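You operate a simulated robot arm through the tools that you are given. There is no shell and no other tool.

The job below is to be done with a simulated robot arm. You get a single attempt, and the scene is never put back.

## Task
Move the short orange pipe from the rack's blue drawer to the green trolley.
Fine: turn the yellow knob to free the drawer; stand the pipe up; then slide the drawer in and turn the knob back. Set down upright: what you pick out. Where these are worked on the way, their far stop is far enough and under half their travel is too little: blue drawer in the rack, yellow knob.
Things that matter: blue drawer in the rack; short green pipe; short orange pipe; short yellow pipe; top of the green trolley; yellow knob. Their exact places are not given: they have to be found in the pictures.

The check looks at the end state, three seconds after you hand in, the way a careful person would. Anything else that was tipped, shoved, dropped, spilled or broken makes it a failure.

## Robot
A 7-joint arm with a two-finger gripper, hanging from a carriage that runs on a rail from [-240, 16] to [2235, -146] (x, y) and turns from -6.004 to 6.004 rad about z. Base frame: it is fixed where the carriage stands at the start and does not move with it; the origin is on the floor, on the carriage's upright axis, x ahead of it, y to its left, z up. Lengths are in mm, angles in rad, forces in N, time in s.
With the tool pointing down near the work surface it reaches from about 100 to 680 mm from the robot's upright axis, wherever it stands. Its first joint turns from -2.496 to 2.496 rad. Places, roughly: blue drawer in the rack [3000, 100, 500]; short green pipe, short orange pipe, short yellow  [3000, 0, 500]; top of the green trolley [2900, -700, 800]; yellow knob [2700, -200, 600]. Payload 1.37 kg.
Tool frame: the origin (TCP) lies between the finger pads and is the grasp point; the fingertips stand 16 mm ahead of it; z points along the fingers, y is the line along which they close. Largest opening 92 mm; the body of the gripper starts 74 mm behind the TCP.
Orientation is told as [roll, pitch, yaw] about the base's x, y, z axes, in that order, counted from this pose: with the fingers straight down and closing along the base's y, the tool's x points along the base's -x, its y along +y and its z along -z.

## Interface
- The arm moves only by the tool play_rows. Its argument "deltas" is a list of rows, each a list of 7 numbers: the shift along the tool's x, y, z in units of 20 mm (1.0 is 20 mm), then the turn, a rotation vector about the tool's x, y, z in units of 4 degrees (1.0 is 4 degrees), then the closure, from 0 (fully open) to 1 (shut). In form: [[tx, ty, tz, ax, ay, az, grip], ...]. A call has 1 to 20 rows; each row shifts and turns the commanded pose from where the row before left it, along the tool's axes as they then stand. A call with a number of a shift or a turn outside -1 to 1 is refused whole. Rows are played at 5 a second. More than 50 mm and 0.15 rad between two rows, or a gripper value outside its range, and nothing of the call is played. Where a pose cannot be reached the arm comes as near as it can. A force on the tool above 40 N (or 10 N above the force at the start of the call, whichever is more), or a blocked arm, ends the call early, and 0.2 s more pass. The fingers move at their own pace and stop on an object; they squeeze with about 26 N. The grip force told is the motor's: it shows also when the fingers shut on nothing. Time passes only in rows, and 0.2 s behind the last, so rows that do not move let the fingers close. It gives the time, the measured TCP pose, the force on the tool (base axes), the opening and the grip force at its end, in the units of the frame above (readings bear some noise), with the torque about the TCP (base axes, N m) and any sound that the robot's microphone picked up.
- Cameras (640 x 400 px; columns grow to the right, rows downward): "scene" is now at [291.4, 1.2, 1630.9]; the picture's right is [-0.06, -1.00, 0.00], its down [-0.77, 0.05, -0.64] and it looks along [0.63, -0.04, -0.77] (base axes); focal length 288 px, centre (320, 200). "wrist" rides on the gripper at [71, 19, -111] in the tool frame; the picture's right is [-0.26, 0.97, 0.00], its down [-0.78, -0.21, -0.59] and it looks along [-0.57, -0.15, 0.81] (tool axes); focal length 280 px, centre (320, 200).
- grab_frame(camera): a new picture of that camera. The clock stands still meanwhile.
- lift_body(by): slides the trunk up (or, below 0, down) by that many mm; the arm and the scene camera ride with it, the base frame stays. It gives what a move gives, with no picture.
- steer(legs): drives the robot by 1 to 6 legs, each [ahead, left, turn to the left] in mm, mm and rad, along the robot's own axes; the way and the turn of a leg run together, so that a leg with both is an arc; at most 1500 mm and 3.142 rad a leg. The arm and the cameras ride along, it lands a little off, and it stops where it bumps. It keeps to its track: a leg is cut to what the track allows. It gives what a move gives.
- aim_head(pan, tilt): turns the head with the scene camera to pan (to the left, within 2.705 rad either way) and tilt (down, from -0.506 to 1.204), counted from straight ahead of the robot. It gives what a move gives.
- probe_pixels(camera, pixels): for up to 12 pixels [column, row] of the newest picture of that camera ("zoom" is the newest enlarged one), the place [x, y, z] in the base frame of the surface seen there, good to about 2 mm, but the place of the scene camera against the robot may be out by one fixed shift of up to 12 mm in any direction. The clock stands still meanwhile.
- inspect(camera, box): a new picture of the part [left, top, right, bottom] of that camera's present view, enlarged. The clock stands still meanwhile.
- sign_off(): hands the job in; it is judged then, once.

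Leave the gripper open and the arm clear of the work at the hand-in unless told otherwise.

The tools are called after ">>>" by a JSON object that holds its "api" and its "payload". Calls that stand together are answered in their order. play_rows: Moves the arm, as the interface text tells. Its arguments: {"type":"object","properties":{"deltas":{"type":"array"}},"required":["deltas"]} The other tools are called the same way: lift_body (by) slides the trunk up or down; steer (legs) drives the base; aim_head (pan, tilt) turns the head that bears the scene camera; grab_frame (camera) takes a picture; probe_pixels (camera, pixels) gives the place of the surface under pixels of a picture; inspect (camera, box) takes an enlarged picture of a part of a camera's view; sign_off () hands the job in.

At the start:

```text
time: 0.0
ee_pos: [597.2, 127.6, 742.7]
tcp_rot: [0.0, 0.001, 0.001]
contact_force: [0.4, -0.1, 0.7]
ft_torque: [-0.01, -0.01, -0.01]
opening: 92.2
gripper_force: 0.0
trunk travel left (down, up): [-275.0, 306.0]
robot x, y, heading: [-3.5, 0.6, 0.001]
head pan, tilt: [-0.061, 0.883]
```

scene: 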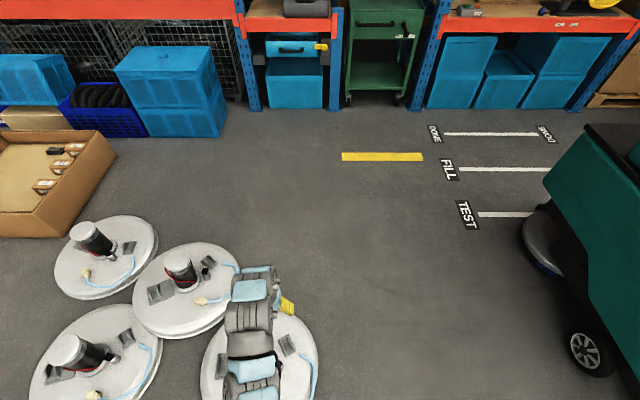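
wrist: 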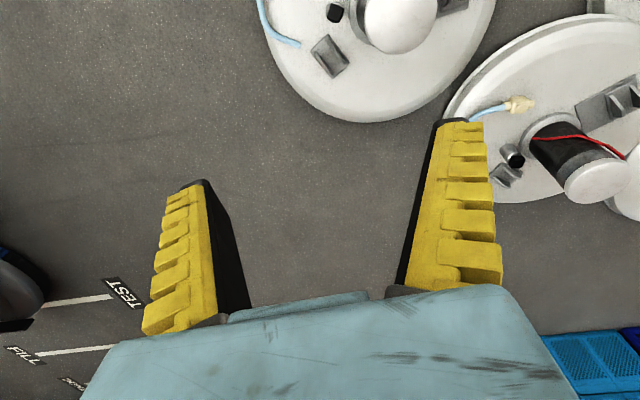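

The scene view shows a rack ahead with a blue drawer near (292, 47), a yellow item near (321, 46), and a green trolley near (383, 50). I'll enlarge that area first.

>>> {"api": "inspect", "payload": {"camera": "scene", "box": [230, 0, 450, 137]}}

>>> {"api": "aim_head", "payload": {"pan": -0.061, "tilt": 0.45}}

>>> {"api": "grab_frame", "payload": {"camera": "scene"}}

```text
2.91 times, centred on (340, 68) of scene
```

zoom: 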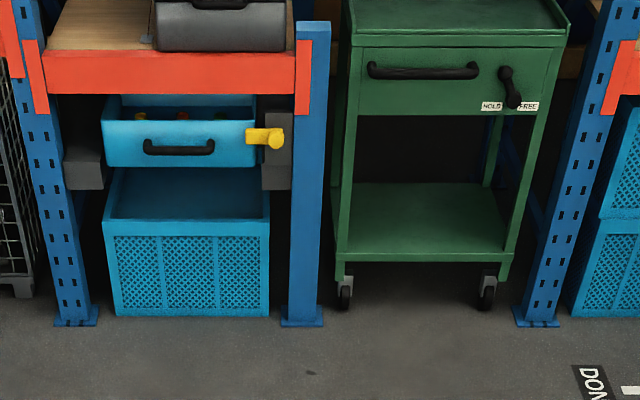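

```text
time: 0.9
ee_pos: [598.2, 127.6, 743.3]
tcp_rot: [0.0, 0.002, 0.0]
contact_force: [-0.3, -0.5, -0.8]
ft_torque: [-0.04, -0.05, 0.03]
opening: 91.7
gripper_force: 0.1
trunk travel left (down, up): [-275.0, 306.0]
robot x, y, heading: [-2.0, 5.1, -0.007]
head pan, tilt: [-0.061, 0.45]
```

```text
taken
```

scene: 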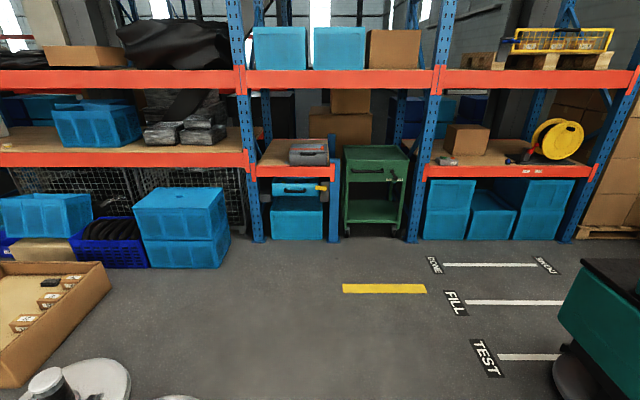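

The way ahead is clear. I'll drive along the rail toward the rack and then look again.

>>> {"api": "steer", "payload": {"legs": [[1400, -92, 0]]}}

>>> {"api": "grab_frame", "payload": {"camera": "scene"}}

```text
time: 7.6
ee_pos: [1945.1, 25.5, 742.6]
tcp_rot: [-0.001, -0.001, -0.019]
contact_force: [-0.3, 0.0, 0.1]
ft_torque: [-0.02, -0.05, -0.02]
opening: 91.8
gripper_force: 0.1
trunk travel left (down, up): [-275.0, 306.0]
robot x, y, heading: [1347.0, -88.0, -0.017]
head pan, tilt: [-0.061, 0.45]
```

```text
taken
```

scene: 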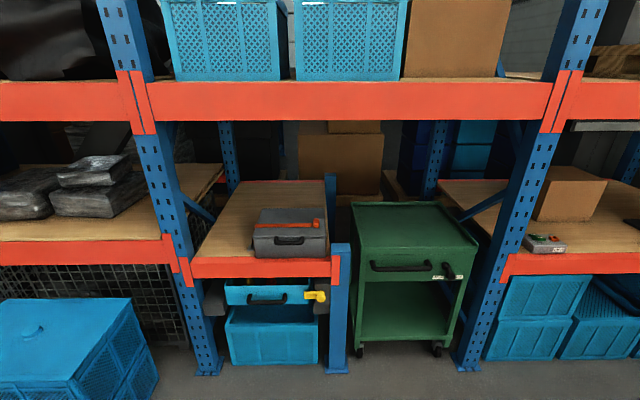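

Closer now. I'll enlarge the drawer and knob area, about (190–480, 190–371), and probe it.

>>> {"api": "inspect", "payload": {"camera": "scene", "box": [180, 180, 500, 380]}}

>>> {"api": "probe_pixels", "payload": {"camera": "scene", "pixels": [[268, 298], [320, 296], [308, 296], [265, 267], [264, 325], [410, 240], [400, 210], [340, 300], [200, 300], [232, 294], [420, 265], [445, 268]]}}

```text
2.00 times, centred on (340, 280) of scene
```

zoom: 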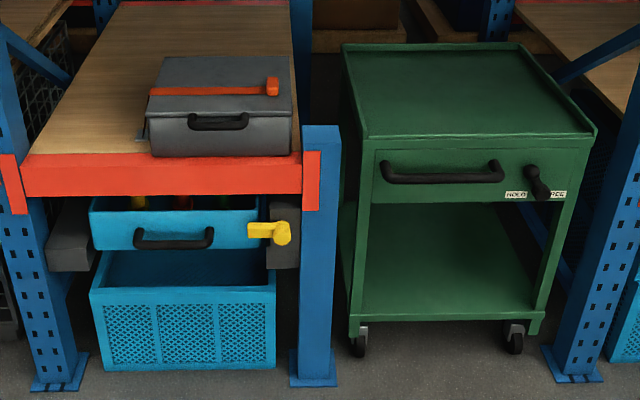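

```text
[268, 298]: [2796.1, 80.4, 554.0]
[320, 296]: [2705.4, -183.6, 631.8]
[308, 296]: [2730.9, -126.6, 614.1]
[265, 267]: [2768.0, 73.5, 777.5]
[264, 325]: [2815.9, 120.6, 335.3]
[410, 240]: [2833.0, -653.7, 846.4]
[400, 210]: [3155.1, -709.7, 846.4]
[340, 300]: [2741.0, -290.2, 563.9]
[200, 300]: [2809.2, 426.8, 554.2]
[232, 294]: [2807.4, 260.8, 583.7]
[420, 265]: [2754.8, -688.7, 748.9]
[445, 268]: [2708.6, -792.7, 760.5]
```

The drawer front is at about x≈2800 and the knob at about [2705, -184, 632]. I'd like a lower view into the drawer under the shelf, so I'll lower the trunk and look again.

>>> {"api": "lift_body", "payload": {"by": -270}}

>>> {"api": "grab_frame", "payload": {"camera": "scene"}}

>>> {"api": "inspect", "payload": {"camera": "scene", "box": [180, 150, 500, 350]}}

```text
time: 10.4
ee_pos: [1942.9, 25.4, 472.7]
tcp_rot: [0.0, 0.0, -0.021]
contact_force: [0.4, -0.3, 0.4]
ft_torque: [-0.01, 0.02, 0.0]
opening: 92.0
gripper_force: 0.1
trunk travel left (down, up): [-5.0, 576.0]
robot x, y, heading: [1339.6, -90.9, -0.018]
head pan, tilt: [-0.061, 0.45]
```

```text
taken
```

scene: 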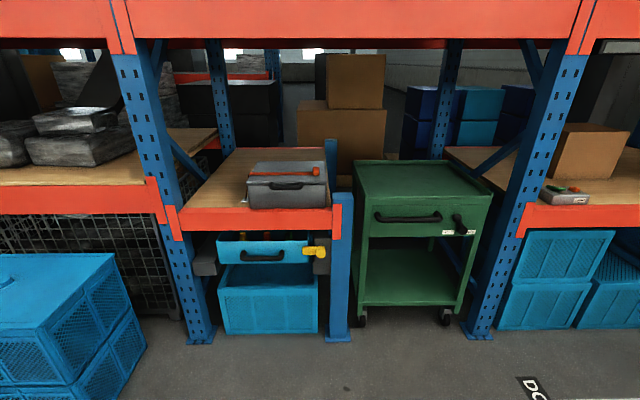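

```text
2.00 times, centred on (340, 250) of scene
```

zoom: 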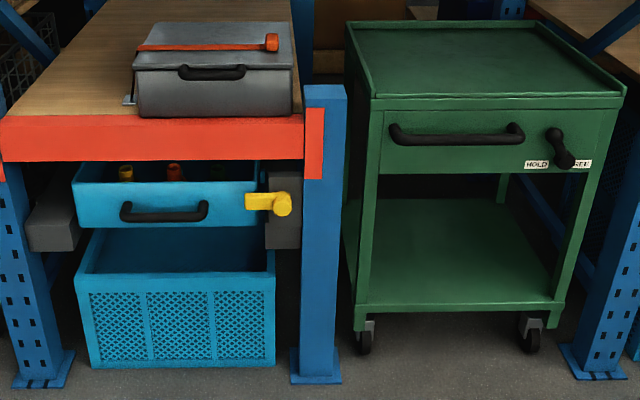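

>>> {"api": "inspect", "payload": {"camera": "scene", "box": [205, 205, 349, 295]}}

```text
4.44 times, centred on (277, 250) of scene
```

zoom: 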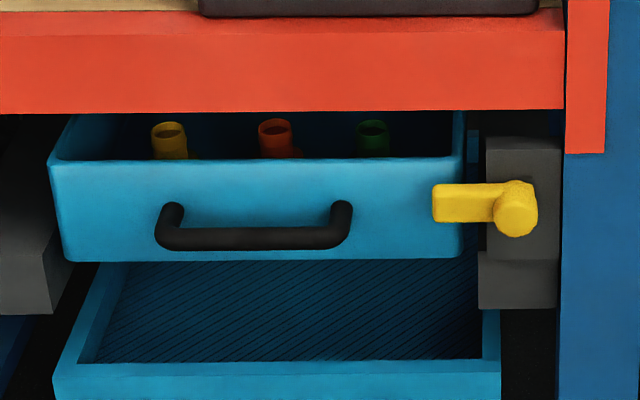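

I can see three hollow pipes, yellow at (169,140), orange at (275,137) and green at (373,138) in the zoom. The knob's lever lies across the drawer front. I'll probe these points.

>>> {"api": "probe_pixels", "payload": {"camera": "zoom", "pixels": [[170, 150], [275, 147], [373, 150], [255, 238], [255, 200], [515, 210], [445, 205], [475, 204], [520, 270], [255, 170], [255, 255], [300, 90]]}}

>>> {"api": "probe_pixels", "payload": {"camera": "zoom", "pixels": [[60, 170], [458, 170], [170, 240], [340, 238], [345, 205], [170, 205], [520, 160], [460, 190], [510, 232], [298, 153], [40, 200], [255, 160]]}}

```text
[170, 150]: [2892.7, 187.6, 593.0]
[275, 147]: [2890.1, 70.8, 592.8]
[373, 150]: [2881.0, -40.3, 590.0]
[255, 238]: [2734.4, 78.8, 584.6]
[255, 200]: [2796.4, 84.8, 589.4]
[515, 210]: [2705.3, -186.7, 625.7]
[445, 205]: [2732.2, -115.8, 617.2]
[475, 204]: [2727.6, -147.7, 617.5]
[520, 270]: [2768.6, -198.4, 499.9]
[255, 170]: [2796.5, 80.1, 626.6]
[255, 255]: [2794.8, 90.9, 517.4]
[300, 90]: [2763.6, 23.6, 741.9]
```

```text
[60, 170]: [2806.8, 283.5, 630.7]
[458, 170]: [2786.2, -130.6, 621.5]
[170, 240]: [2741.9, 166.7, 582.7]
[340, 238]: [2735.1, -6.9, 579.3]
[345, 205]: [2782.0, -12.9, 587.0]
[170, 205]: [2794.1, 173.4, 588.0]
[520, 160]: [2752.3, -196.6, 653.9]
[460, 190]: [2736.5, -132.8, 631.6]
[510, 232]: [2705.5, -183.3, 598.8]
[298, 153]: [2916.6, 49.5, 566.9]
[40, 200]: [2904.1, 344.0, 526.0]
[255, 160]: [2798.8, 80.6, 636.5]
```

The drawer front is slightly skewed (about -0.05 rad). The handle bar is near [2738, 80, 583] and the lever runs from about y=-185 to -110 at z≈617. I'll raise the trunk partway. Then, in free space, I'll try pitching the tool to point forward.

>>> {"api": "lift_body", "payload": {"by": 130}}

>>> {"api": "play_rows", "payload": {"deltas": [[0, 0, 0, 0, -1, 0, 0], [0, 0, 0, 0, -1, 0, 0], [0, 0, 0, 0, -1, 0, 0], [0, 0, 0, 0, -1, 0, 0], [0, 0, 0, 0, -1, 0, 0], [0, 0, 0, 0, -1, 0, 0], [0, 0, 0, 0, -1, 0, 0], [0, 0, 0, 0, -1, 0, 0], [0, 0, 0, 0, -1, 0, 0], [0, 0, 0, 0, -1, 0, 0], [0, 0, 0, 0, -1, 0, 0], [0, 0, 0, 0, -1, 0, 0], [0, 0, 0, 0, -1, 0, 0], [0, 0, 0, 0, -1, 0, 0], [0, 0, 0, 0, -1, 0, 0], [0, 0, 0, 0, -1, 0, 0], [0, 0, 0, 0, -1, 0, 0], [0, 0, 0, 0, -1, 0, 0], [0, 0, 0, 0, -1, 0, 0], [0, 0, 0, 0, -1, 0, 0]]}}

>>> {"api": "grab_frame", "payload": {"camera": "wrist"}}

```text
time: 12.0
ee_pos: [1943.3, 26.5, 601.5]
tcp_rot: [0.0, 0.0, -0.021]
contact_force: [0.1, 0.4, 1.1]
ft_torque: [0.01, -0.03, 0.01]
opening: 92.2
gripper_force: 0.0
trunk travel left (down, up): [-135.0, 446.0]
robot x, y, heading: [1343.3, -90.1, -0.023]
head pan, tilt: [-0.061, 0.45]
```

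```text
time: 16.2
ee_pos: [1943.9, 26.2, 602.7]
tcp_rot: [0.0, -1.399, -0.024]
contact_force: [-0.1, 0.6, -0.1]
ft_torque: [0.02, -0.01, 0.0]
opening: 91.8
gripper_force: 0.1
trunk travel left (down, up): [-135.0, 446.0]
robot x, y, heading: [1342.5, -86.7, -0.024]
head pan, tilt: [-0.061, 0.45]
```

```text
taken
```

wrist: 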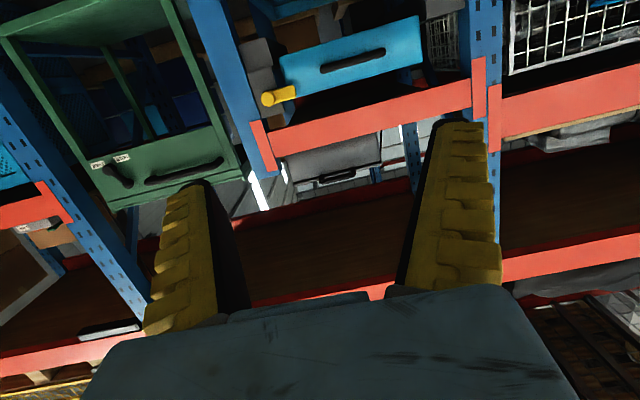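

The forward-pointing pose works here. I'll finish the pitch to horizontal, then drive closer for a clear look at the knob.

>>> {"api": "play_rows", "payload": {"deltas": [[0, 0, 0, 0, -1, 0, 0], [0, 0, 0, 0, -1, 0, 0], [0, 0, 0, 0, -0.45, 0, 0]]}}

>>> {"api": "steer", "payload": {"legs": [[620, -27, 0]]}}

>>> {"api": "aim_head", "payload": {"pan": -0.1, "tilt": 0.85}}

>>> {"api": "grab_frame", "payload": {"camera": "scene"}}

>>> {"api": "grab_frame", "payload": {"camera": "wrist"}}

```text
time: 17.0
ee_pos: [1943.4, 26.7, 601.8]
tcp_rot: [-0.148, -1.567, 0.126]
contact_force: [0.9, -0.7, 0.2]
ft_torque: [0.0, 0.04, 0.03]
opening: 91.9
gripper_force: 0.0
trunk travel left (down, up): [-135.0, 446.0]
robot x, y, heading: [1343.1, -87.7, -0.02]
head pan, tilt: [-0.061, 0.45]
```

```text
time: 20.4
ee_pos: [2562.8, -22.4, 603.1]
tcp_rot: [0.017, -1.569, -0.055]
contact_force: [0.6, 0.5, 0.2]
ft_torque: [0.04, 0.01, -0.01]
opening: 92.0
gripper_force: 0.1
trunk travel left (down, up): [-135.0, 446.0]
robot x, y, heading: [1958.2, -126.9, -0.036]
head pan, tilt: [-0.061, 0.45]
```

```text
time: 21.3
ee_pos: [2562.9, -23.9, 602.3]
tcp_rot: [-0.015, -1.568, -0.024]
contact_force: [-0.1, -0.5, 0.5]
ft_torque: [0.04, -0.01, 0.01]
opening: 91.7
gripper_force: 0.0
trunk travel left (down, up): [-135.0, 446.0]
robot x, y, heading: [1955.1, -125.0, -0.034]
head pan, tilt: [-0.099, 0.85]
```

```text
taken
```

scene: 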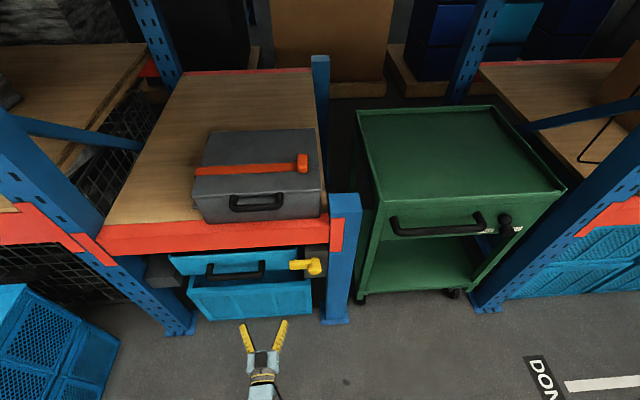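

```text
taken
```

wrist: 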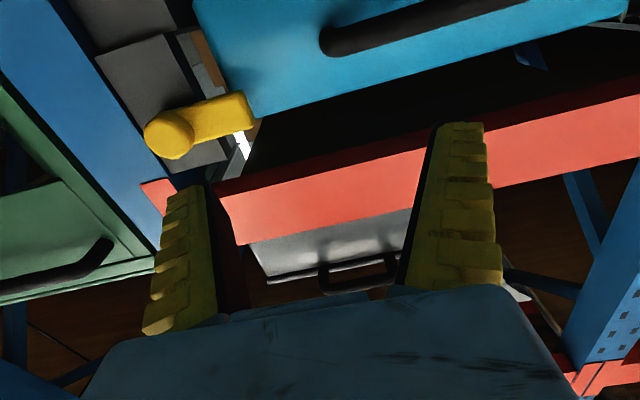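

I'll enlarge the knob in both views and probe its geometry.

>>> {"api": "inspect", "payload": {"camera": "wrist", "box": [60, 20, 316, 180]}}

>>> {"api": "probe_pixels", "payload": {"camera": "wrist", "pixels": [[170, 134], [170, 150], [150, 130], [185, 110], [225, 118], [245, 112], [238, 98], [240, 128], [200, 108], [205, 135], [140, 60], [180, 60]]}}

>>> {"api": "inspect", "payload": {"camera": "scene", "box": [160, 225, 360, 350]}}

```text
2.50 times, centred on (188, 100) of wrist
```

zoom: 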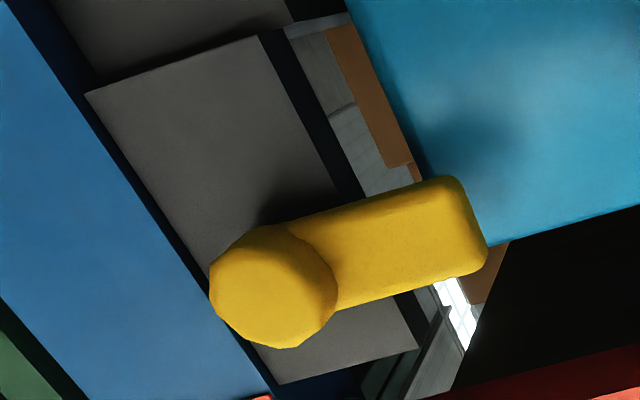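

```text
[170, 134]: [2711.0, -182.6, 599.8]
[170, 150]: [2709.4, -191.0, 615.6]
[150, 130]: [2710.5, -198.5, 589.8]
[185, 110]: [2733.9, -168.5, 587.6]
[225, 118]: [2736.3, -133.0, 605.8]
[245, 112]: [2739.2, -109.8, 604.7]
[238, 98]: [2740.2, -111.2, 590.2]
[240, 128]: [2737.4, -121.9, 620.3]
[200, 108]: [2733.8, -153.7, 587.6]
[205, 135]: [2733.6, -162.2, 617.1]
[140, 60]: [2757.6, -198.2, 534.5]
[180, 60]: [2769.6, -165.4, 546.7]
```

```text
3.20 times, centred on (260, 288) of scene
```

zoom: 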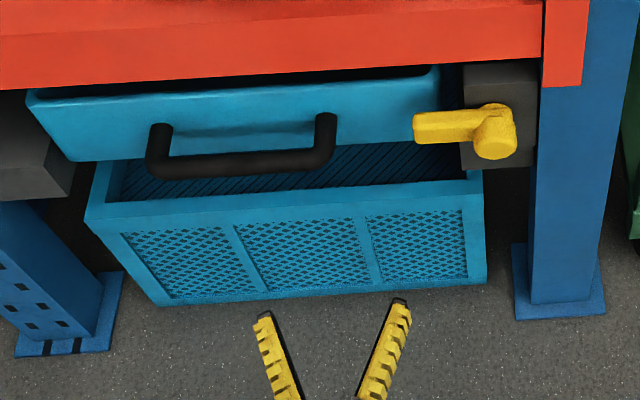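

The wrist probes put the knob axis near y≈-184, z≈601, with the front face at x≈2710 and the lever z from 588 to 621. I'll compare with scene probes to find the scene camera's fixed shift.

>>> {"api": "probe_pixels", "payload": {"camera": "zoom", "pixels": [[496, 142], [496, 155], [440, 128], [440, 142], [418, 135], [240, 165], [240, 175], [160, 165], [325, 160], [495, 110], [440, 116], [240, 130]]}}

>>> {"api": "probe_pixels", "payload": {"camera": "wrist", "pixels": [[400, 30], [400, 36], [400, 22], [340, 40], [480, 14], [330, 30], [300, 60], [420, 50], [300, 200], [330, 180], [260, 110], [100, 80]]}}

```text
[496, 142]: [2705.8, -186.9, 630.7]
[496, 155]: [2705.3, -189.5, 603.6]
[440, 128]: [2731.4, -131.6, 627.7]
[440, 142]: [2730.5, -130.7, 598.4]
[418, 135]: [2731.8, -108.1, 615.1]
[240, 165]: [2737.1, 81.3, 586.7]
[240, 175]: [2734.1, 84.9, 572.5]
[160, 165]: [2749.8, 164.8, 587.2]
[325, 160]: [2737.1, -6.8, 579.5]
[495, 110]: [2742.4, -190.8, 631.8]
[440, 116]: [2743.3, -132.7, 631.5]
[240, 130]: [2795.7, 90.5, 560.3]
```

```text
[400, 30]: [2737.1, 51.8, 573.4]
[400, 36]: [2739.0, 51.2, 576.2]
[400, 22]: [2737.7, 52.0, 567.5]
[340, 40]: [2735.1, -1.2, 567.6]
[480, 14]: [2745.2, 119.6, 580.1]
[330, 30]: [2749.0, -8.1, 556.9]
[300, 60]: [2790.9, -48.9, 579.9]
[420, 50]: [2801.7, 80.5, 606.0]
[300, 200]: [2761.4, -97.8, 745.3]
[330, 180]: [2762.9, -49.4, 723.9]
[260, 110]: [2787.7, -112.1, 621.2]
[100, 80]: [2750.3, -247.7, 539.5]
```

Comparing the two, the scene camera reads about 9–10 mm high in z and about 5 mm short in x. I'll trust the wrist probes. Next I'll roll the tool so the fingers close vertically, ready to grip the lever.

>>> {"api": "play_rows", "payload": {"deltas": [[0, 0, 0, 0, 0, -1, 0], [0, 0, 0, 0, 0, -1, 0], [0, 0, 0, 0, 0, -1, 0], [0, 0, 0, 0, 0, -1, 0], [0, 0, 0, 0, 0, -1, 0], [0, 0, 0, 0, 0, -1, 0], [0, 0, 0, 0, 0, -1, 0], [0, 0, 0, 0, 0, -1, 0], [0, 0, 0, 0, 0, -1, 0], [0, 0, 0, 0, 0, -1, 0], [0, 0, 0, 0, 0, -1, 0], [0, 0, 0, 0, 0, -1, 0], [0, 0, 0, 0, 0, -1, 0], [0, 0, 0, 0, 0, -1, 0], [0, 0, 0, 0, 0, -1, 0], [0, 0, 0, 0, 0, -1, 0], [0, 0, 0, 0, 0, -1, 0], [0, 0, 0, 0, 0, -1, 0], [0, 0, 0, 0, 0, -1, 0], [0, 0, 0, 0, 0, -1, 0]]}}

>>> {"api": "play_rows", "payload": {"deltas": [[0, 0, 0, 0, 0, -1, 0], [0, 0, 0, 0, 0, -1, 0], [0, 0, 0, 0, 0, -0.5, 0]]}}

>>> {"api": "grab_frame", "payload": {"camera": "wrist"}}

```text
time: 25.5
ee_pos: [2563.7, -24.3, 602.0]
tcp_rot: [-1.567, -0.175, 1.531]
contact_force: [0.2, -0.4, -0.5]
ft_torque: [0.0, -0.02, 0.0]
opening: 91.8
gripper_force: 0.1
trunk travel left (down, up): [-135.0, 446.0]
robot x, y, heading: [1958.9, -126.4, -0.04]
head pan, tilt: [-0.099, 0.85]
```

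```text
time: 26.3
ee_pos: [2562.8, -22.7, 602.8]
tcp_rot: [-1.566, 0.002, 1.534]
contact_force: [0.8, 0.2, 0.3]
ft_torque: [-0.01, 0.01, 0.03]
opening: 92.0
gripper_force: 0.0
trunk travel left (down, up): [-135.0, 446.0]
robot x, y, heading: [1959.2, -126.6, -0.041]
head pan, tilt: [-0.099, 0.85]
```

```text
taken
```

wrist: 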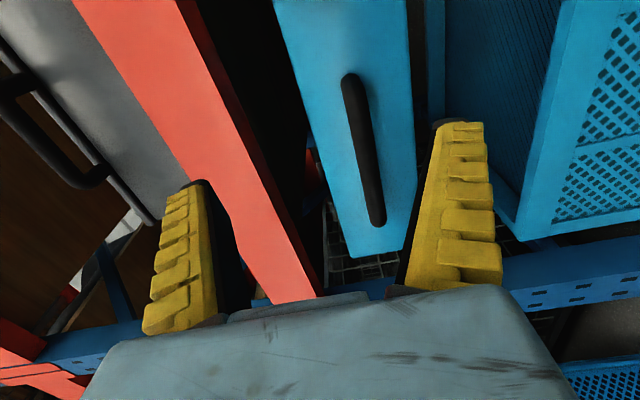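

The wrist camera now views the handle from its own height. I'll probe the bar, the drawer edges and the beam edges.

>>> {"api": "probe_pixels", "payload": {"camera": "wrist", "pixels": [[352, 100], [362, 150], [356, 150], [368, 150], [372, 205], [376, 220], [349, 82], [310, 60], [405, 120], [335, 150], [380, 245], [255, 230]]}}

>>> {"api": "inspect", "payload": {"camera": "wrist", "box": [260, 40, 452, 160]}}

```text
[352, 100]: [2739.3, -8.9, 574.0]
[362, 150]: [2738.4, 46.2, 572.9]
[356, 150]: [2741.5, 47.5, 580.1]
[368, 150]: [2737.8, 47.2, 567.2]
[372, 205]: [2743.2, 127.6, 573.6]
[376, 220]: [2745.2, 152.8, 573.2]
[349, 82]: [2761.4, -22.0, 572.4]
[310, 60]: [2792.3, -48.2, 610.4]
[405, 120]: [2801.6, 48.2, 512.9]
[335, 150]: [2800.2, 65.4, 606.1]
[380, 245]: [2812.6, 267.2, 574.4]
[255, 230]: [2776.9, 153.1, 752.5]
```

```text
3.33 times, centred on (356, 100) of wrist
```

zoom: 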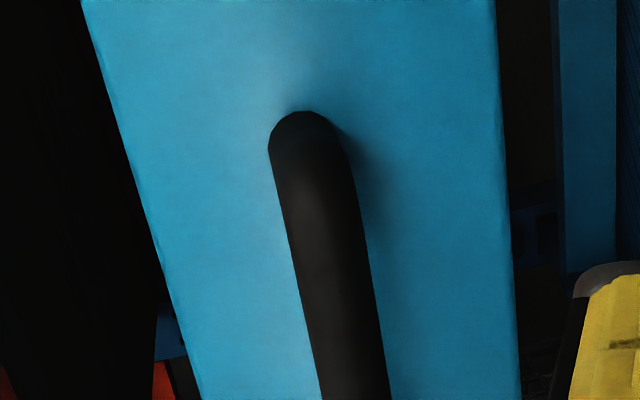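

The handle bar's centre is about [2749, 60, 573], with a diameter of about 22 mm and about 40 mm clearance behind it. Now I'll move the tool in front of the lever: y≈-124, z≈604, x≈2680.

>>> {"api": "play_rows", "payload": {"deltas": [[0.81, 0, 0.9, 0, 0, 0, 0], [0.81, 0, 0.9, 0, 0, 0, 0], [0.81, 0, 0.9, 0, 0, 0, 0], [0.81, 0, 0.9, 0, 0, 0, 0], [0.81, 0, 0.9, 0, 0, 0, 0], [0.81, 0, 0.9, 0, 0, 0, 0]]}}

>>> {"api": "grab_frame", "payload": {"camera": "wrist"}}

>>> {"api": "inspect", "payload": {"camera": "scene", "box": [200, 225, 360, 325]}}

```text
time: 27.7
ee_pos: [2669.7, -126.8, 603.1]
tcp_rot: [-1.568, 0.0, 1.532]
contact_force: [0.3, -0.2, 0.1]
ft_torque: [-0.02, 0.02, 0.03]
opening: 92.1
gripper_force: 0.1
trunk travel left (down, up): [-135.0, 446.0]
robot x, y, heading: [1962.4, -129.3, -0.046]
head pan, tilt: [-0.099, 0.85]
```

```text
taken
```

wrist: 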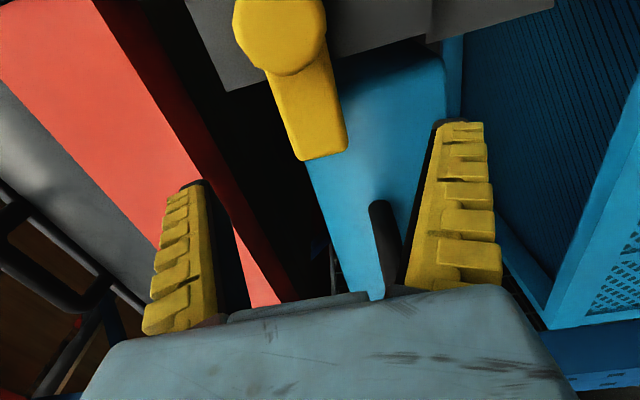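

```text
4.00 times, centred on (280, 275) of scene
```

zoom: 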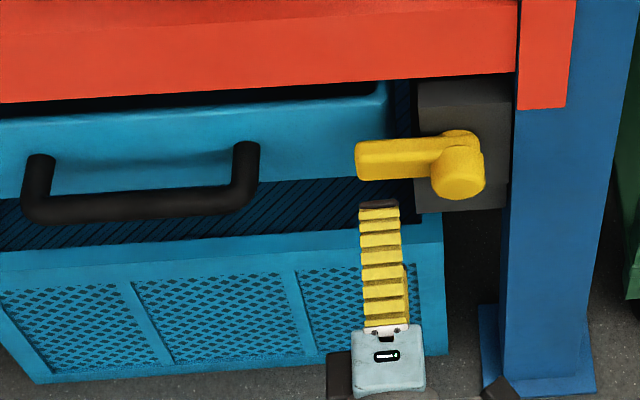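

I'll probe the lever from this close view.

>>> {"api": "probe_pixels", "payload": {"camera": "wrist", "pixels": [[280, 34], [280, 60], [280, 10], [302, 110], [290, 110], [325, 110], [318, 150], [305, 152], [340, 145], [342, 110], [334, 60], [345, 130]]}}

>>> {"api": "inspect", "payload": {"camera": "wrist", "box": [220, 0, 412, 120]}}

```text
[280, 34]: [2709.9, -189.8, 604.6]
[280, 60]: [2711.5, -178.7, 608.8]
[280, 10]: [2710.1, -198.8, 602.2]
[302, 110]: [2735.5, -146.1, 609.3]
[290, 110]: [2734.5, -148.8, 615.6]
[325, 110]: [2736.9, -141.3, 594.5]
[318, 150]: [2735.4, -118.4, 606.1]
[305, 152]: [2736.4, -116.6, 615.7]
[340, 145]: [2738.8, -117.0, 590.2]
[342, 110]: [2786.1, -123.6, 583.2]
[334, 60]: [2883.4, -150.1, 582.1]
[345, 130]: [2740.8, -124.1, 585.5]
```

```text
3.33 times, centred on (316, 60) of wrist
```

zoom: 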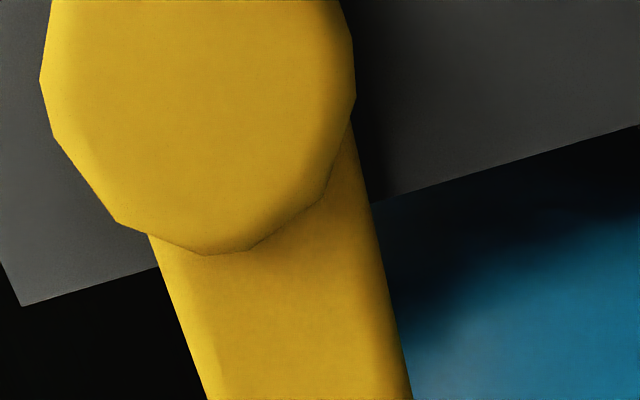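

The lever's centre is at z≈603 and its front at x≈2736. I'll advance 74 mm so the fingers straddle the lever, then close.

>>> {"api": "play_rows", "payload": {"deltas": [[-0.05, 0, 0.925, 0, 0, 0, 0], [-0.05, 0, 0.925, 0, 0, 0, 0], [-0.05, 0, 0.925, 0, 0, 0, 0], [-0.05, 0, 0.925, 0, 0, 0, 0]]}}

>>> {"api": "play_rows", "payload": {"deltas": [[0, 0, 0, 0, 0, 0, 1], [0, 0, 0, 0, 0, 0, 1], [0, 0, 0, 0, 0, 0, 1], [0, 0, 0, 0, 0, 0, 1]]}}

>>> {"api": "grab_frame", "payload": {"camera": "wrist"}}

```text
time: 28.7
ee_pos: [2743.6, -124.2, 601.4]
tcp_rot: [-1.569, 0.0, 1.531]
contact_force: [-0.4, 0.3, -0.3]
ft_torque: [0.01, -0.01, 0.02]
opening: 92.4
gripper_force: 0.1
trunk travel left (down, up): [-135.0, 446.0]
robot x, y, heading: [1960.8, -127.5, -0.043]
head pan, tilt: [-0.099, 0.85]
```

```text
time: 29.7
ee_pos: [2743.2, -124.2, 604.5]
tcp_rot: [-1.58, 0.0, 1.532]
contact_force: [-12.3, -0.5, 15.1]
ft_torque: [0.18, -0.24, -0.1]
opening: 34.0
gripper_force: 28.1
trunk travel left (down, up): [-135.0, 446.0]
robot x, y, heading: [1959.7, -128.2, -0.041]
head pan, tilt: [-0.099, 0.85]
stopped in row 4: the force on the tool passed its limit at 41 N (the readings are from after the stop); the commanded pose is now the measured one
```

```text
taken
```

wrist: 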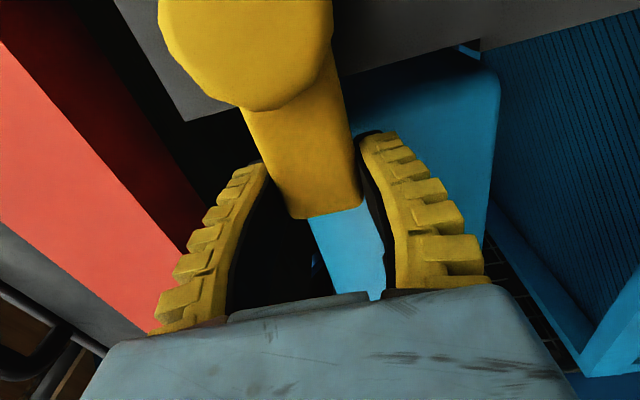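

The lever is gripped (opening 34 mm). I'll gently try turning it upward by 12° about the knob axis and read the forces.

>>> {"api": "play_rows", "payload": {"deltas": [[0.008, -0.216, 0, 0, 0, 1, 1], [0.008, -0.216, 0, 0, 0, 1, 1], [0.008, -0.216, 0, 0, 0, 1, 1]]}}

```text
time: 30.5
ee_pos: [2742.8, -124.9, 616.9]
tcp_rot: [-1.574, -0.211, 1.534]
contact_force: [-9.8, 3.7, 10.6]
ft_torque: [-0.73, -0.3, -0.13]
opening: 34.8
gripper_force: 28.5
trunk travel left (down, up): [-135.0, 446.0]
robot x, y, heading: [1958.0, -124.6, -0.035]
head pan, tilt: [-0.099, 0.85]
```

>>> {"api": "inspect", "payload": {"camera": "scene", "box": [200, 225, 360, 325]}}

>>> {"api": "grab_frame", "payload": {"camera": "wrist"}}

```text
4.00 times, centred on (280, 275) of scene
```

zoom: 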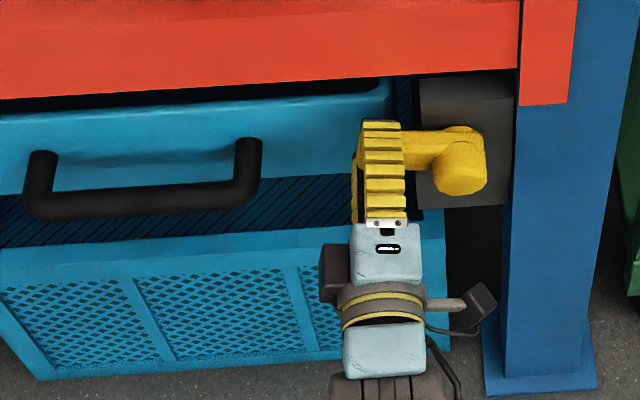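

```text
taken
```

wrist: 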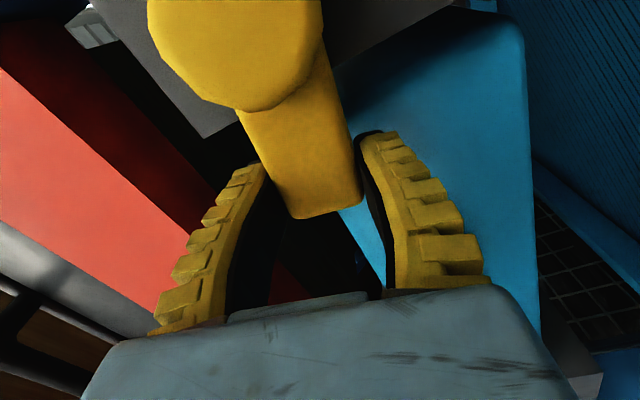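

In the wrist view the lever stayed fixed in the fingers while the background turned, so upward works. I'll continue along the arc.

>>> {"api": "play_rows", "payload": {"deltas": [[0.008, -0.216, 0, 0, 0, 1, 1], [0.008, -0.216, 0, 0, 0, 1, 1], [0.008, -0.216, 0, 0, 0, 1, 1], [0.008, -0.216, 0, 0, 0, 1, 1], [0.008, -0.216, 0, 0, 0, 1, 1], [0.008, -0.216, 0, 0, 0, 1, 1]]}}

>>> {"api": "grab_frame", "payload": {"camera": "wrist"}}

```text
time: 31.9
ee_pos: [2742.0, -134.0, 640.0]
tcp_rot: [-1.577, -0.631, 1.537]
contact_force: [-14.0, 6.4, 20.7]
ft_torque: [-1.08, -0.21, 0.06]
opening: 36.1
gripper_force: 27.6
trunk travel left (down, up): [-135.0, 446.0]
robot x, y, heading: [1961.7, -125.1, -0.038]
head pan, tilt: [-0.099, 0.85]
```

```text
taken
```

wrist: 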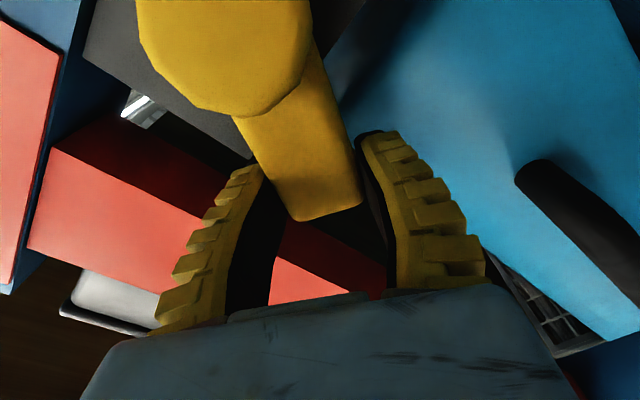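

Measured position and lever lag suggest the knob axis is nearer y≈-192 (radius ≈69 mm), with the tool about 4° ahead of the lever. I'll adjust the arc so the tool and lever realign while continuing up.

>>> {"api": "play_rows", "payload": {"deltas": [[-0.005, -0.24, 0, 0, 0, 0.82, 1], [-0.005, -0.24, 0, 0, 0, 0.82, 1], [0.0, -0.24, 0, 0, 0, 0.82, 1], [0.0, -0.24, 0, 0, 0, 0.82, 1], [0.005, -0.24, 0, 0, 0, 0.82, 1], [0.005, -0.24, 0, 0, 0, 0.82, 1]]}}

>>> {"api": "grab_frame", "payload": {"camera": "wrist"}}

```text
time: 33.3
ee_pos: [2742.9, -153.8, 659.3]
tcp_rot: [-1.579, -0.975, 1.54]
contact_force: [-17.2, 13.1, 24.3]
ft_torque: [-0.42, -0.24, -0.1]
opening: 36.0
gripper_force: 27.8
trunk travel left (down, up): [-135.0, 446.0]
robot x, y, heading: [1956.7, -124.5, -0.038]
head pan, tilt: [-0.099, 0.85]
```

```text
taken
```

wrist: 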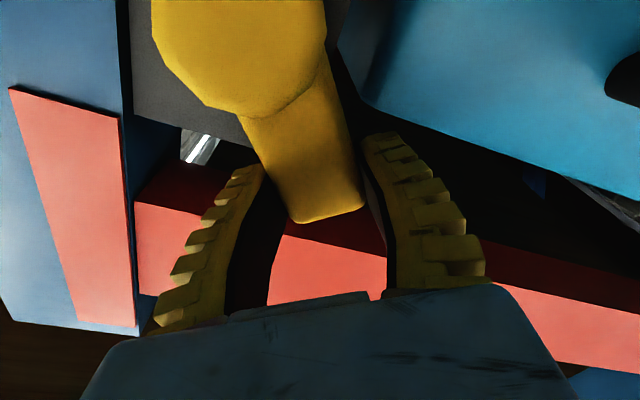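

The lever is at about 54°. There's some radial friction load, so I'll ease outward slightly while continuing the arc.

>>> {"api": "play_rows", "payload": {"deltas": [[-0.03, -0.24, -0.02, 0, 0, 0.9, 1], [-0.02, -0.24, -0.02, 0, 0, 0.9, 1], [-0.01, -0.24, -0.01, 0, 0, 0.9, 1], [0.0, -0.24, -0.01, 0, 0, 0.9, 1]]}}

>>> {"api": "grab_frame", "payload": {"camera": "wrist"}}

```text
time: 34.3
ee_pos: [2740.3, -170.7, 670.3]
tcp_rot: [-1.57, -1.227, 1.53]
contact_force: [1.8, 6.7, 0.5]
ft_torque: [0.44, -0.06, -0.4]
opening: 34.4
gripper_force: 28.3
trunk travel left (down, up): [-135.0, 446.0]
robot x, y, heading: [1962.0, -130.7, -0.042]
head pan, tilt: [-0.099, 0.85]
```

```text
taken
```

wrist: 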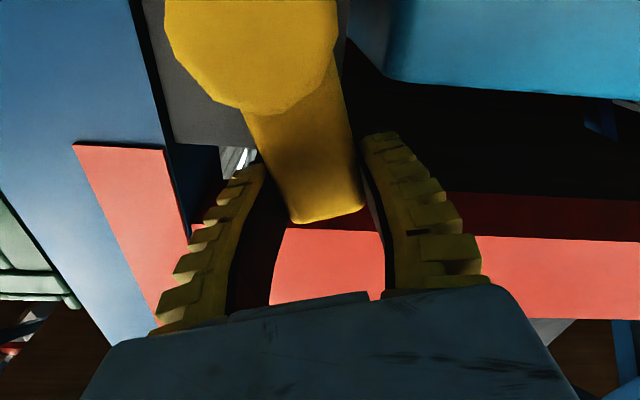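

The tool and lever are aligned at about 70°, with low forces. I'll continue toward 90° in two small steps, watching for the stop.

>>> {"api": "play_rows", "payload": {"deltas": [[0.009, -0.247, 0, 0, 0, 1, 1], [0.009, -0.247, 0, 0, 0, 1, 1], [0.009, -0.247, 0, 0, 0, 1, 1]]}}

>>> {"api": "play_rows", "payload": {"deltas": [[0.009, -0.247, 0, 0, 0, 1, 1], [0.009, -0.247, 0, 0, 0, 1, 1]]}}

>>> {"api": "grab_frame", "payload": {"camera": "wrist"}}

```text
time: 35.1
ee_pos: [2738.8, -185.3, 672.4]
tcp_rot: [-1.572, -1.435, 1.532]
contact_force: [4.6, 3.1, -12.5]
ft_torque: [0.31, -0.03, -0.48]
opening: 33.3
gripper_force: 27.8
trunk travel left (down, up): [-135.0, 446.0]
robot x, y, heading: [1960.0, -126.3, -0.034]
head pan, tilt: [-0.099, 0.85]
```

```text
time: 35.7
ee_pos: [2739.1, -195.5, 674.6]
tcp_rot: [2.326, -1.569, -2.361]
contact_force: [2.8, 5.7, -12.0]
ft_torque: [-0.39, -0.03, -0.41]
opening: 33.8
gripper_force: 28.4
trunk travel left (down, up): [-135.0, 446.0]
robot x, y, heading: [1958.3, -127.8, -0.042]
head pan, tilt: [-0.099, 0.85]
```

```text
taken
```

wrist: 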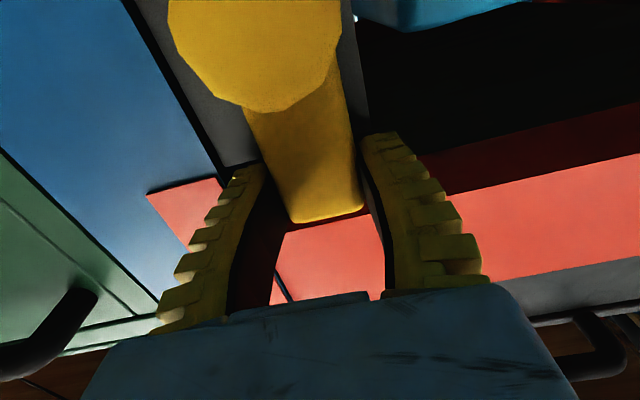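

The lever is vertical with no stop felt yet. I'll try a little more to find the stop.

>>> {"api": "play_rows", "payload": {"deltas": [[0.009, -0.247, 0, 0, 0, 1, 1], [0.009, -0.247, 0, 0, 0, 1, 1]]}}

```text
time: 36.3
ee_pos: [2737.3, -196.2, 673.0]
tcp_rot: [1.581, -1.425, -1.615]
contact_force: [7.8, 26.1, -15.7]
ft_torque: [-1.26, 0.08, -0.03]
opening: 36.5
gripper_force: 27.7
trunk travel left (down, up): [-135.0, 446.0]
robot x, y, heading: [1960.6, -129.4, -0.036]
head pan, tilt: [-0.099, 0.85]
```

The force rose with no further motion, so the stop is at about 90° and the knob is fully turned. I'll undo the overdrive, open only partway (to keep the right finger off the post), and back straight out.

>>> {"api": "play_rows", "payload": {"deltas": [[0, 0.247, 0, 0, 0, -1, 1], [0, 0.22, 0, 0, 0, -1, 1], [0, 0, 0, 0, 0, 0, 0.46], [0, 0, 0, 0, 0, 0, 0.46], [0, 0, 0, 0, 0, 0, 0.46]]}}

>>> {"api": "play_rows", "payload": {"deltas": [[0, 0, -1, 0, 0, 0, 0.46], [0, 0, -1, 0, 0, 0, 0.46], [0, 0, -1, 0, 0, 0, 0.46], [0, 0, -1, 0, 0, 0, 0.46], [0, 0, -1, 0, 0, 0, 0.46]]}}

>>> {"api": "grab_frame", "payload": {"camera": "wrist"}}

>>> {"api": "inspect", "payload": {"camera": "scene", "box": [160, 225, 360, 350]}}

```text
time: 37.5
ee_pos: [2738.9, -198.1, 674.6]
tcp_rot: [2.94, -1.567, -2.978]
contact_force: [0.0, 1.1, -0.3]
ft_torque: [-0.02, 0.02, -0.02]
opening: 52.7
gripper_force: 2.0
trunk travel left (down, up): [-135.0, 446.0]
robot x, y, heading: [1965.4, -128.8, -0.04]
head pan, tilt: [-0.099, 0.85]
```

```text
time: 38.7
ee_pos: [2637.8, -193.8, 674.4]
tcp_rot: [2.534, -1.568, -2.573]
contact_force: [-0.1, 0.3, -0.2]
ft_torque: [0.0, -0.03, 0.0]
opening: 52.6
gripper_force: 2.1
trunk travel left (down, up): [-135.0, 446.0]
robot x, y, heading: [1959.0, -129.9, -0.034]
head pan, tilt: [-0.099, 0.85]
```

```text
taken
```

wrist: 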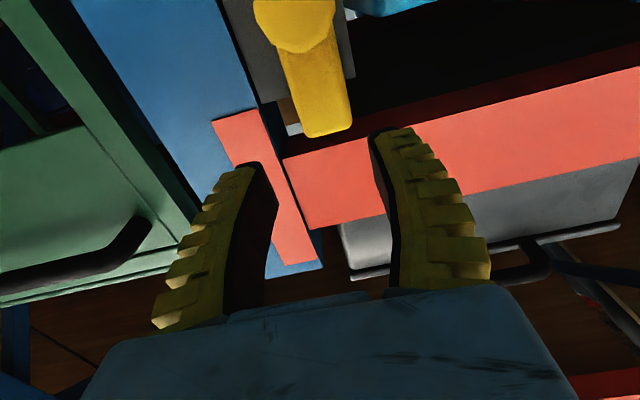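

```text
3.20 times, centred on (260, 288) of scene
```

zoom: 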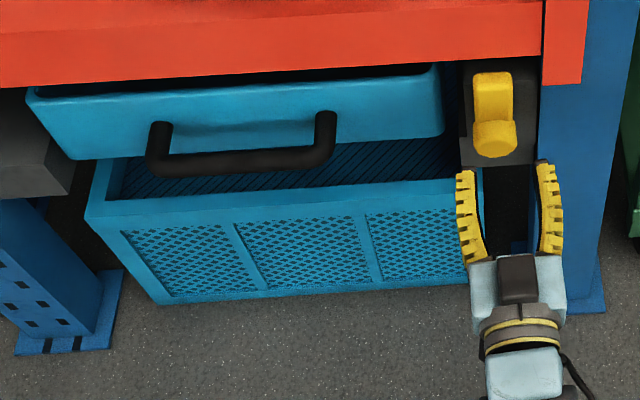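

The lever now stands vertical and clear of the drawer. Next I'll shift the tool left and down to face the handle (y≈60, z≈573, x≈2600), then roll it so the fingers close vertically.

>>> {"api": "play_rows", "payload": {"deltas": [[0.388, 0.977, -0.185, 0, 0, 0, 0], [0.388, 0.977, -0.185, 0, 0, 0, 0], [0.388, 0.977, -0.185, 0, 0, 0, 0], [0.388, 0.977, -0.185, 0, 0, 0, 0], [0.388, 0.977, -0.185, 0, 0, 0, 0], [0.388, 0.977, -0.185, 0, 0, 0, 0], [0.388, 0.977, -0.185, 0, 0, 0, 0], [0.388, 0.977, -0.185, 0, 0, 0, 0], [0.388, 0.977, -0.185, 0, 0, 0, 0], [0.388, 0.977, -0.185, 0, 0, 0, 0], [0.388, 0.977, -0.185, 0, 0, 0, 0], [0.388, 0.977, -0.185, 0, 0, 0, 0], [0.388, 0.977, -0.185, 0, 0, 0, 0]]}}

>>> {"api": "play_rows", "payload": {"deltas": [[0, 0, 0, 0, 0, -1, 0], [0, 0, 0, 0, 0, -1, 0], [0, 0, 0, 0, 0, -1, 0], [0, 0, 0, 0, 0, -1, 0], [0, 0, 0, 0, 0, -1, 0], [0, 0, 0, 0, 0, -1, 0], [0, 0, 0, 0, 0, -1, 0], [0, 0, 0, 0, 0, -1, 0], [0, 0, 0, 0, 0, -1, 0], [0, 0, 0, 0, 0, -1, 0], [0, 0, 0, 0, 0, -1, 0], [0, 0, 0, 0, 0, -1, 0], [0, 0, 0, 0, 0, -1, 0], [0, 0, 0, 0, 0, -1, 0], [0, 0, 0, 0, 0, -1, 0], [0, 0, 0, 0, 0, -1, 0], [0, 0, 0, 0, 0, -1, 0], [0, 0, 0, 0, 0, -1, 0], [0, 0, 0, 0, 0, -1, 0], [0, 0, 0, 0, 0, -1, 0]]}}

>>> {"api": "play_rows", "payload": {"deltas": [[0, 0, 0, 0, 0, -1, 0], [0, 0, 0, 0, 0, -1, 0], [0, 0, 0, 0, 0, -0.5, 0]]}}

>>> {"api": "grab_frame", "payload": {"camera": "wrist"}}

```text
time: 41.5
ee_pos: [2602.2, 62.4, 573.8]
tcp_rot: [2.977, -1.568, -3.015]
contact_force: [0.0, -0.4, -0.5]
ft_torque: [-0.02, 0.04, -0.04]
opening: 92.0
gripper_force: 0.2
trunk travel left (down, up): [-135.0, 446.0]
robot x, y, heading: [1958.1, -127.0, -0.035]
head pan, tilt: [-0.099, 0.85]
```

```text
time: 45.7
ee_pos: [2601.9, 61.3, 573.4]
tcp_rot: [-1.574, -0.174, 1.534]
contact_force: [0.8, 0.1, 0.4]
ft_torque: [-0.02, -0.01, -0.03]
opening: 91.9
gripper_force: 0.0
trunk travel left (down, up): [-135.0, 446.0]
robot x, y, heading: [1962.0, -129.0, -0.036]
head pan, tilt: [-0.099, 0.85]
```

```text
time: 46.5
ee_pos: [2602.2, 61.1, 574.2]
tcp_rot: [-1.574, -0.001, 1.533]
contact_force: [-0.3, 0.4, 0.5]
ft_torque: [0.01, -0.01, 0.02]
opening: 91.9
gripper_force: 0.0
trunk travel left (down, up): [-135.0, 446.0]
robot x, y, heading: [1960.2, -127.6, -0.036]
head pan, tilt: [-0.099, 0.85]
```

```text
taken
```

wrist: 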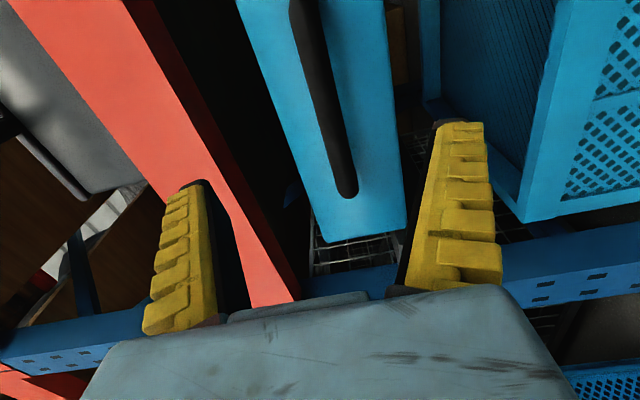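

I'll probe the bar again, then roll the base ahead by 90 mm to keep a comfortable reach.

>>> {"api": "probe_pixels", "payload": {"camera": "wrist", "pixels": [[316, 60], [325, 100], [331, 120], [319, 120], [338, 150], [346, 185], [380, 100], [285, 100]]}}

>>> {"api": "steer", "payload": {"legs": [[90, -3, 0]]}}

>>> {"api": "grab_frame", "payload": {"camera": "wrist"}}

```text
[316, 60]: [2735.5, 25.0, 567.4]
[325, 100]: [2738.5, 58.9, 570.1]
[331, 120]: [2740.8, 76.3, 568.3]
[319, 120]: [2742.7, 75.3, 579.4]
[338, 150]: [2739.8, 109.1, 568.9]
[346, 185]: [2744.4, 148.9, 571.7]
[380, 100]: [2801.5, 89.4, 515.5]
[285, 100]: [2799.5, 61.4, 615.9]
```

```text
time: 47.6
ee_pos: [2693.1, 57.6, 574.4]
tcp_rot: [-1.574, -0.003, 1.536]
contact_force: [0.3, 0.1, 0.5]
ft_torque: [0.02, -0.02, 0.02]
opening: 92.2
gripper_force: 0.0
trunk travel left (down, up): [-135.0, 446.0]
robot x, y, heading: [2053.1, -134.1, -0.035]
head pan, tilt: [-0.099, 0.85]
```

```text
taken
```

wrist: 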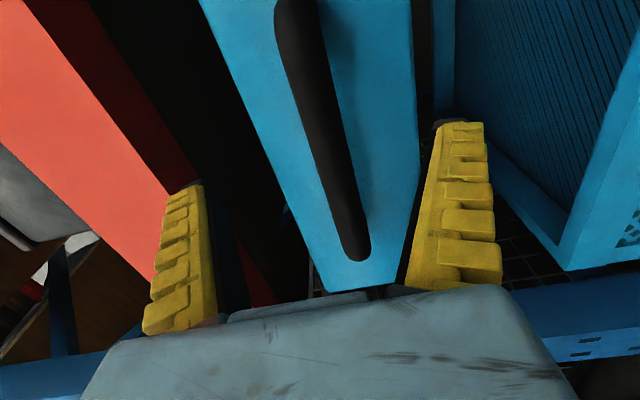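

The bar lies between the open fingers at about z 573. I'll advance 56 mm and close on it.

>>> {"api": "play_rows", "payload": {"deltas": [[0, 0.03, 0.93, 0, 0, 0, 0], [0, 0.03, 0.93, 0, 0, 0, 0], [0, 0, 0.93, 0, 0, 0, 0]]}}

>>> {"api": "play_rows", "payload": {"deltas": [[0, 0, 0, 0, 0, 0, 0.7], [0, 0, 0, 0, 0, 0, 0.8], [0, 0, 0, 0, 0, 0, 1], [0, 0, 0, 0, 0, 0, 1]]}}

>>> {"api": "grab_frame", "payload": {"camera": "wrist"}}

```text
time: 48.4
ee_pos: [2748.5, 54.9, 576.6]
tcp_rot: [-1.575, -0.003, 1.534]
contact_force: [0.6, -0.2, 0.0]
ft_torque: [-0.04, -0.03, -0.05]
opening: 91.7
gripper_force: 0.0
trunk travel left (down, up): [-135.0, 446.0]
robot x, y, heading: [2050.8, -134.7, -0.036]
head pan, tilt: [-0.099, 0.85]
```

```text
time: 49.4
ee_pos: [2743.2, 55.4, 569.8]
tcp_rot: [-1.566, -0.001, 1.538]
contact_force: [2.9, 4.4, -31.4]
ft_torque: [-0.06, 0.07, -0.04]
opening: 18.1
gripper_force: 28.0
trunk travel left (down, up): [-135.0, 446.0]
robot x, y, heading: [2053.2, -133.2, -0.04]
head pan, tilt: [-0.099, 0.85]
```

```text
taken
```

wrist: 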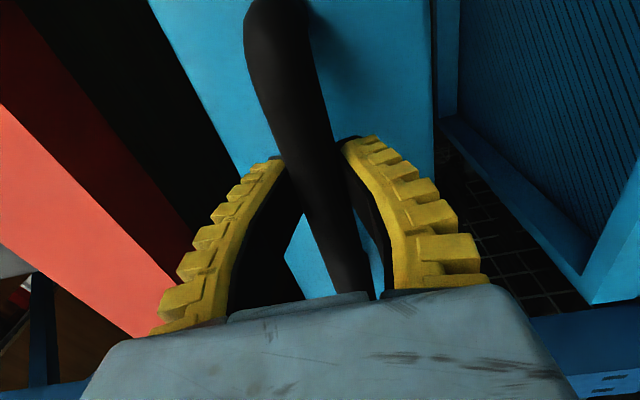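

The bar is gripped (opening 18 mm), with a downward pull showing the bar sits a few mm lower. I'll ease down to relieve it, then start pulling back gently.

>>> {"api": "play_rows", "payload": {"deltas": [[0, 0.15, 0, 0, 0, 0, 1], [0, 0.15, 0, 0, 0, 0, 1]]}}

>>> {"api": "play_rows", "payload": {"deltas": [[0, 0, -0.5, 0, 0, 0, 1], [0, 0, -0.5, 0, 0, 0, 1], [0, 0, -0.5, 0, 0, 0, 1], [0, 0, -0.5, 0, 0, 0, 1]]}}

>>> {"api": "grab_frame", "payload": {"camera": "wrist"}}

```text
time: 50.0
ee_pos: [2748.8, 54.6, 569.5]
tcp_rot: [-1.578, -0.001, 1.535]
contact_force: [0.5, -0.9, -1.1]
ft_torque: [-0.13, -0.03, 0.07]
opening: 19.6
gripper_force: 28.4
trunk travel left (down, up): [-135.0, 446.0]
robot x, y, heading: [2050.6, -135.1, -0.038]
head pan, tilt: [-0.099, 0.85]
```

```text
time: 51.0
ee_pos: [2712.4, 57.8, 570.2]
tcp_rot: [-1.579, -0.002, 1.534]
contact_force: [1.4, -3.3, 21.8]
ft_torque: [0.07, 0.02, 0.05]
opening: 19.2
gripper_force: 28.0
trunk travel left (down, up): [-135.0, 446.0]
robot x, y, heading: [2055.0, -131.7, -0.035]
head pan, tilt: [-0.099, 0.85]
```

```text
taken
```

wrist: 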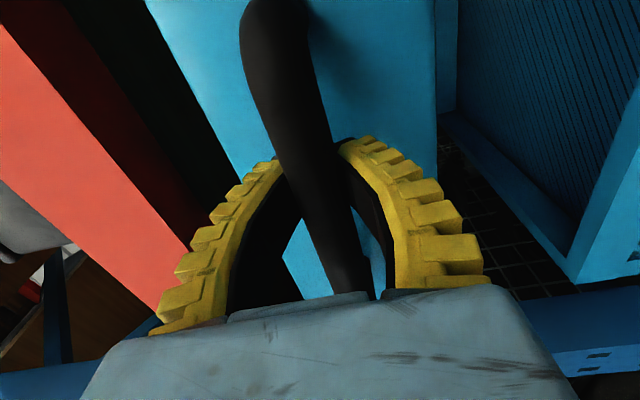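

The drawer slides with it easily. I'll relieve the upward load slightly and keep pulling.

>>> {"api": "play_rows", "payload": {"deltas": [[0, -0.1, -0.5, 0, 0, 0, 1], [0, -0.1, -0.7, 0, 0, 0, 1], [0, 0, -0.7, 0, 0, 0, 1], [0, 0, -0.7, 0, 0, 0, 1], [0, 0, -0.7, 0, 0, 0, 1], [0, 0, -0.7, 0, 0, 0, 1]]}}

>>> {"api": "grab_frame", "payload": {"camera": "scene"}}

```text
time: 52.4
ee_pos: [2626.4, 59.9, 570.8]
tcp_rot: [-1.573, -0.002, 1.535]
contact_force: [-0.9, 0.4, -2.2]
ft_torque: [-0.02, -0.04, -0.03]
opening: 0.0
gripper_force: 27.8
trunk travel left (down, up): [-135.0, 446.0]
robot x, y, heading: [2051.0, -134.1, -0.032]
head pan, tilt: [-0.099, 0.85]
```

```text
taken
```

scene: 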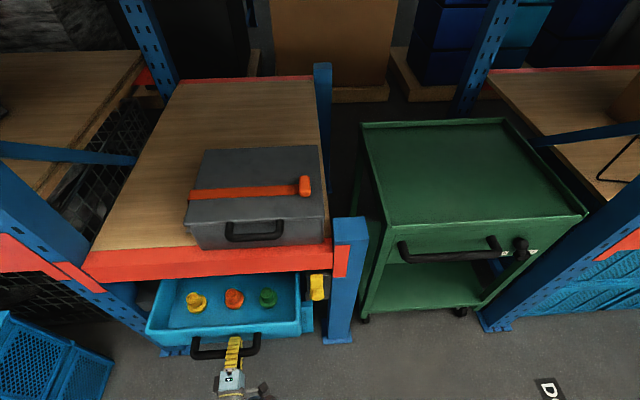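

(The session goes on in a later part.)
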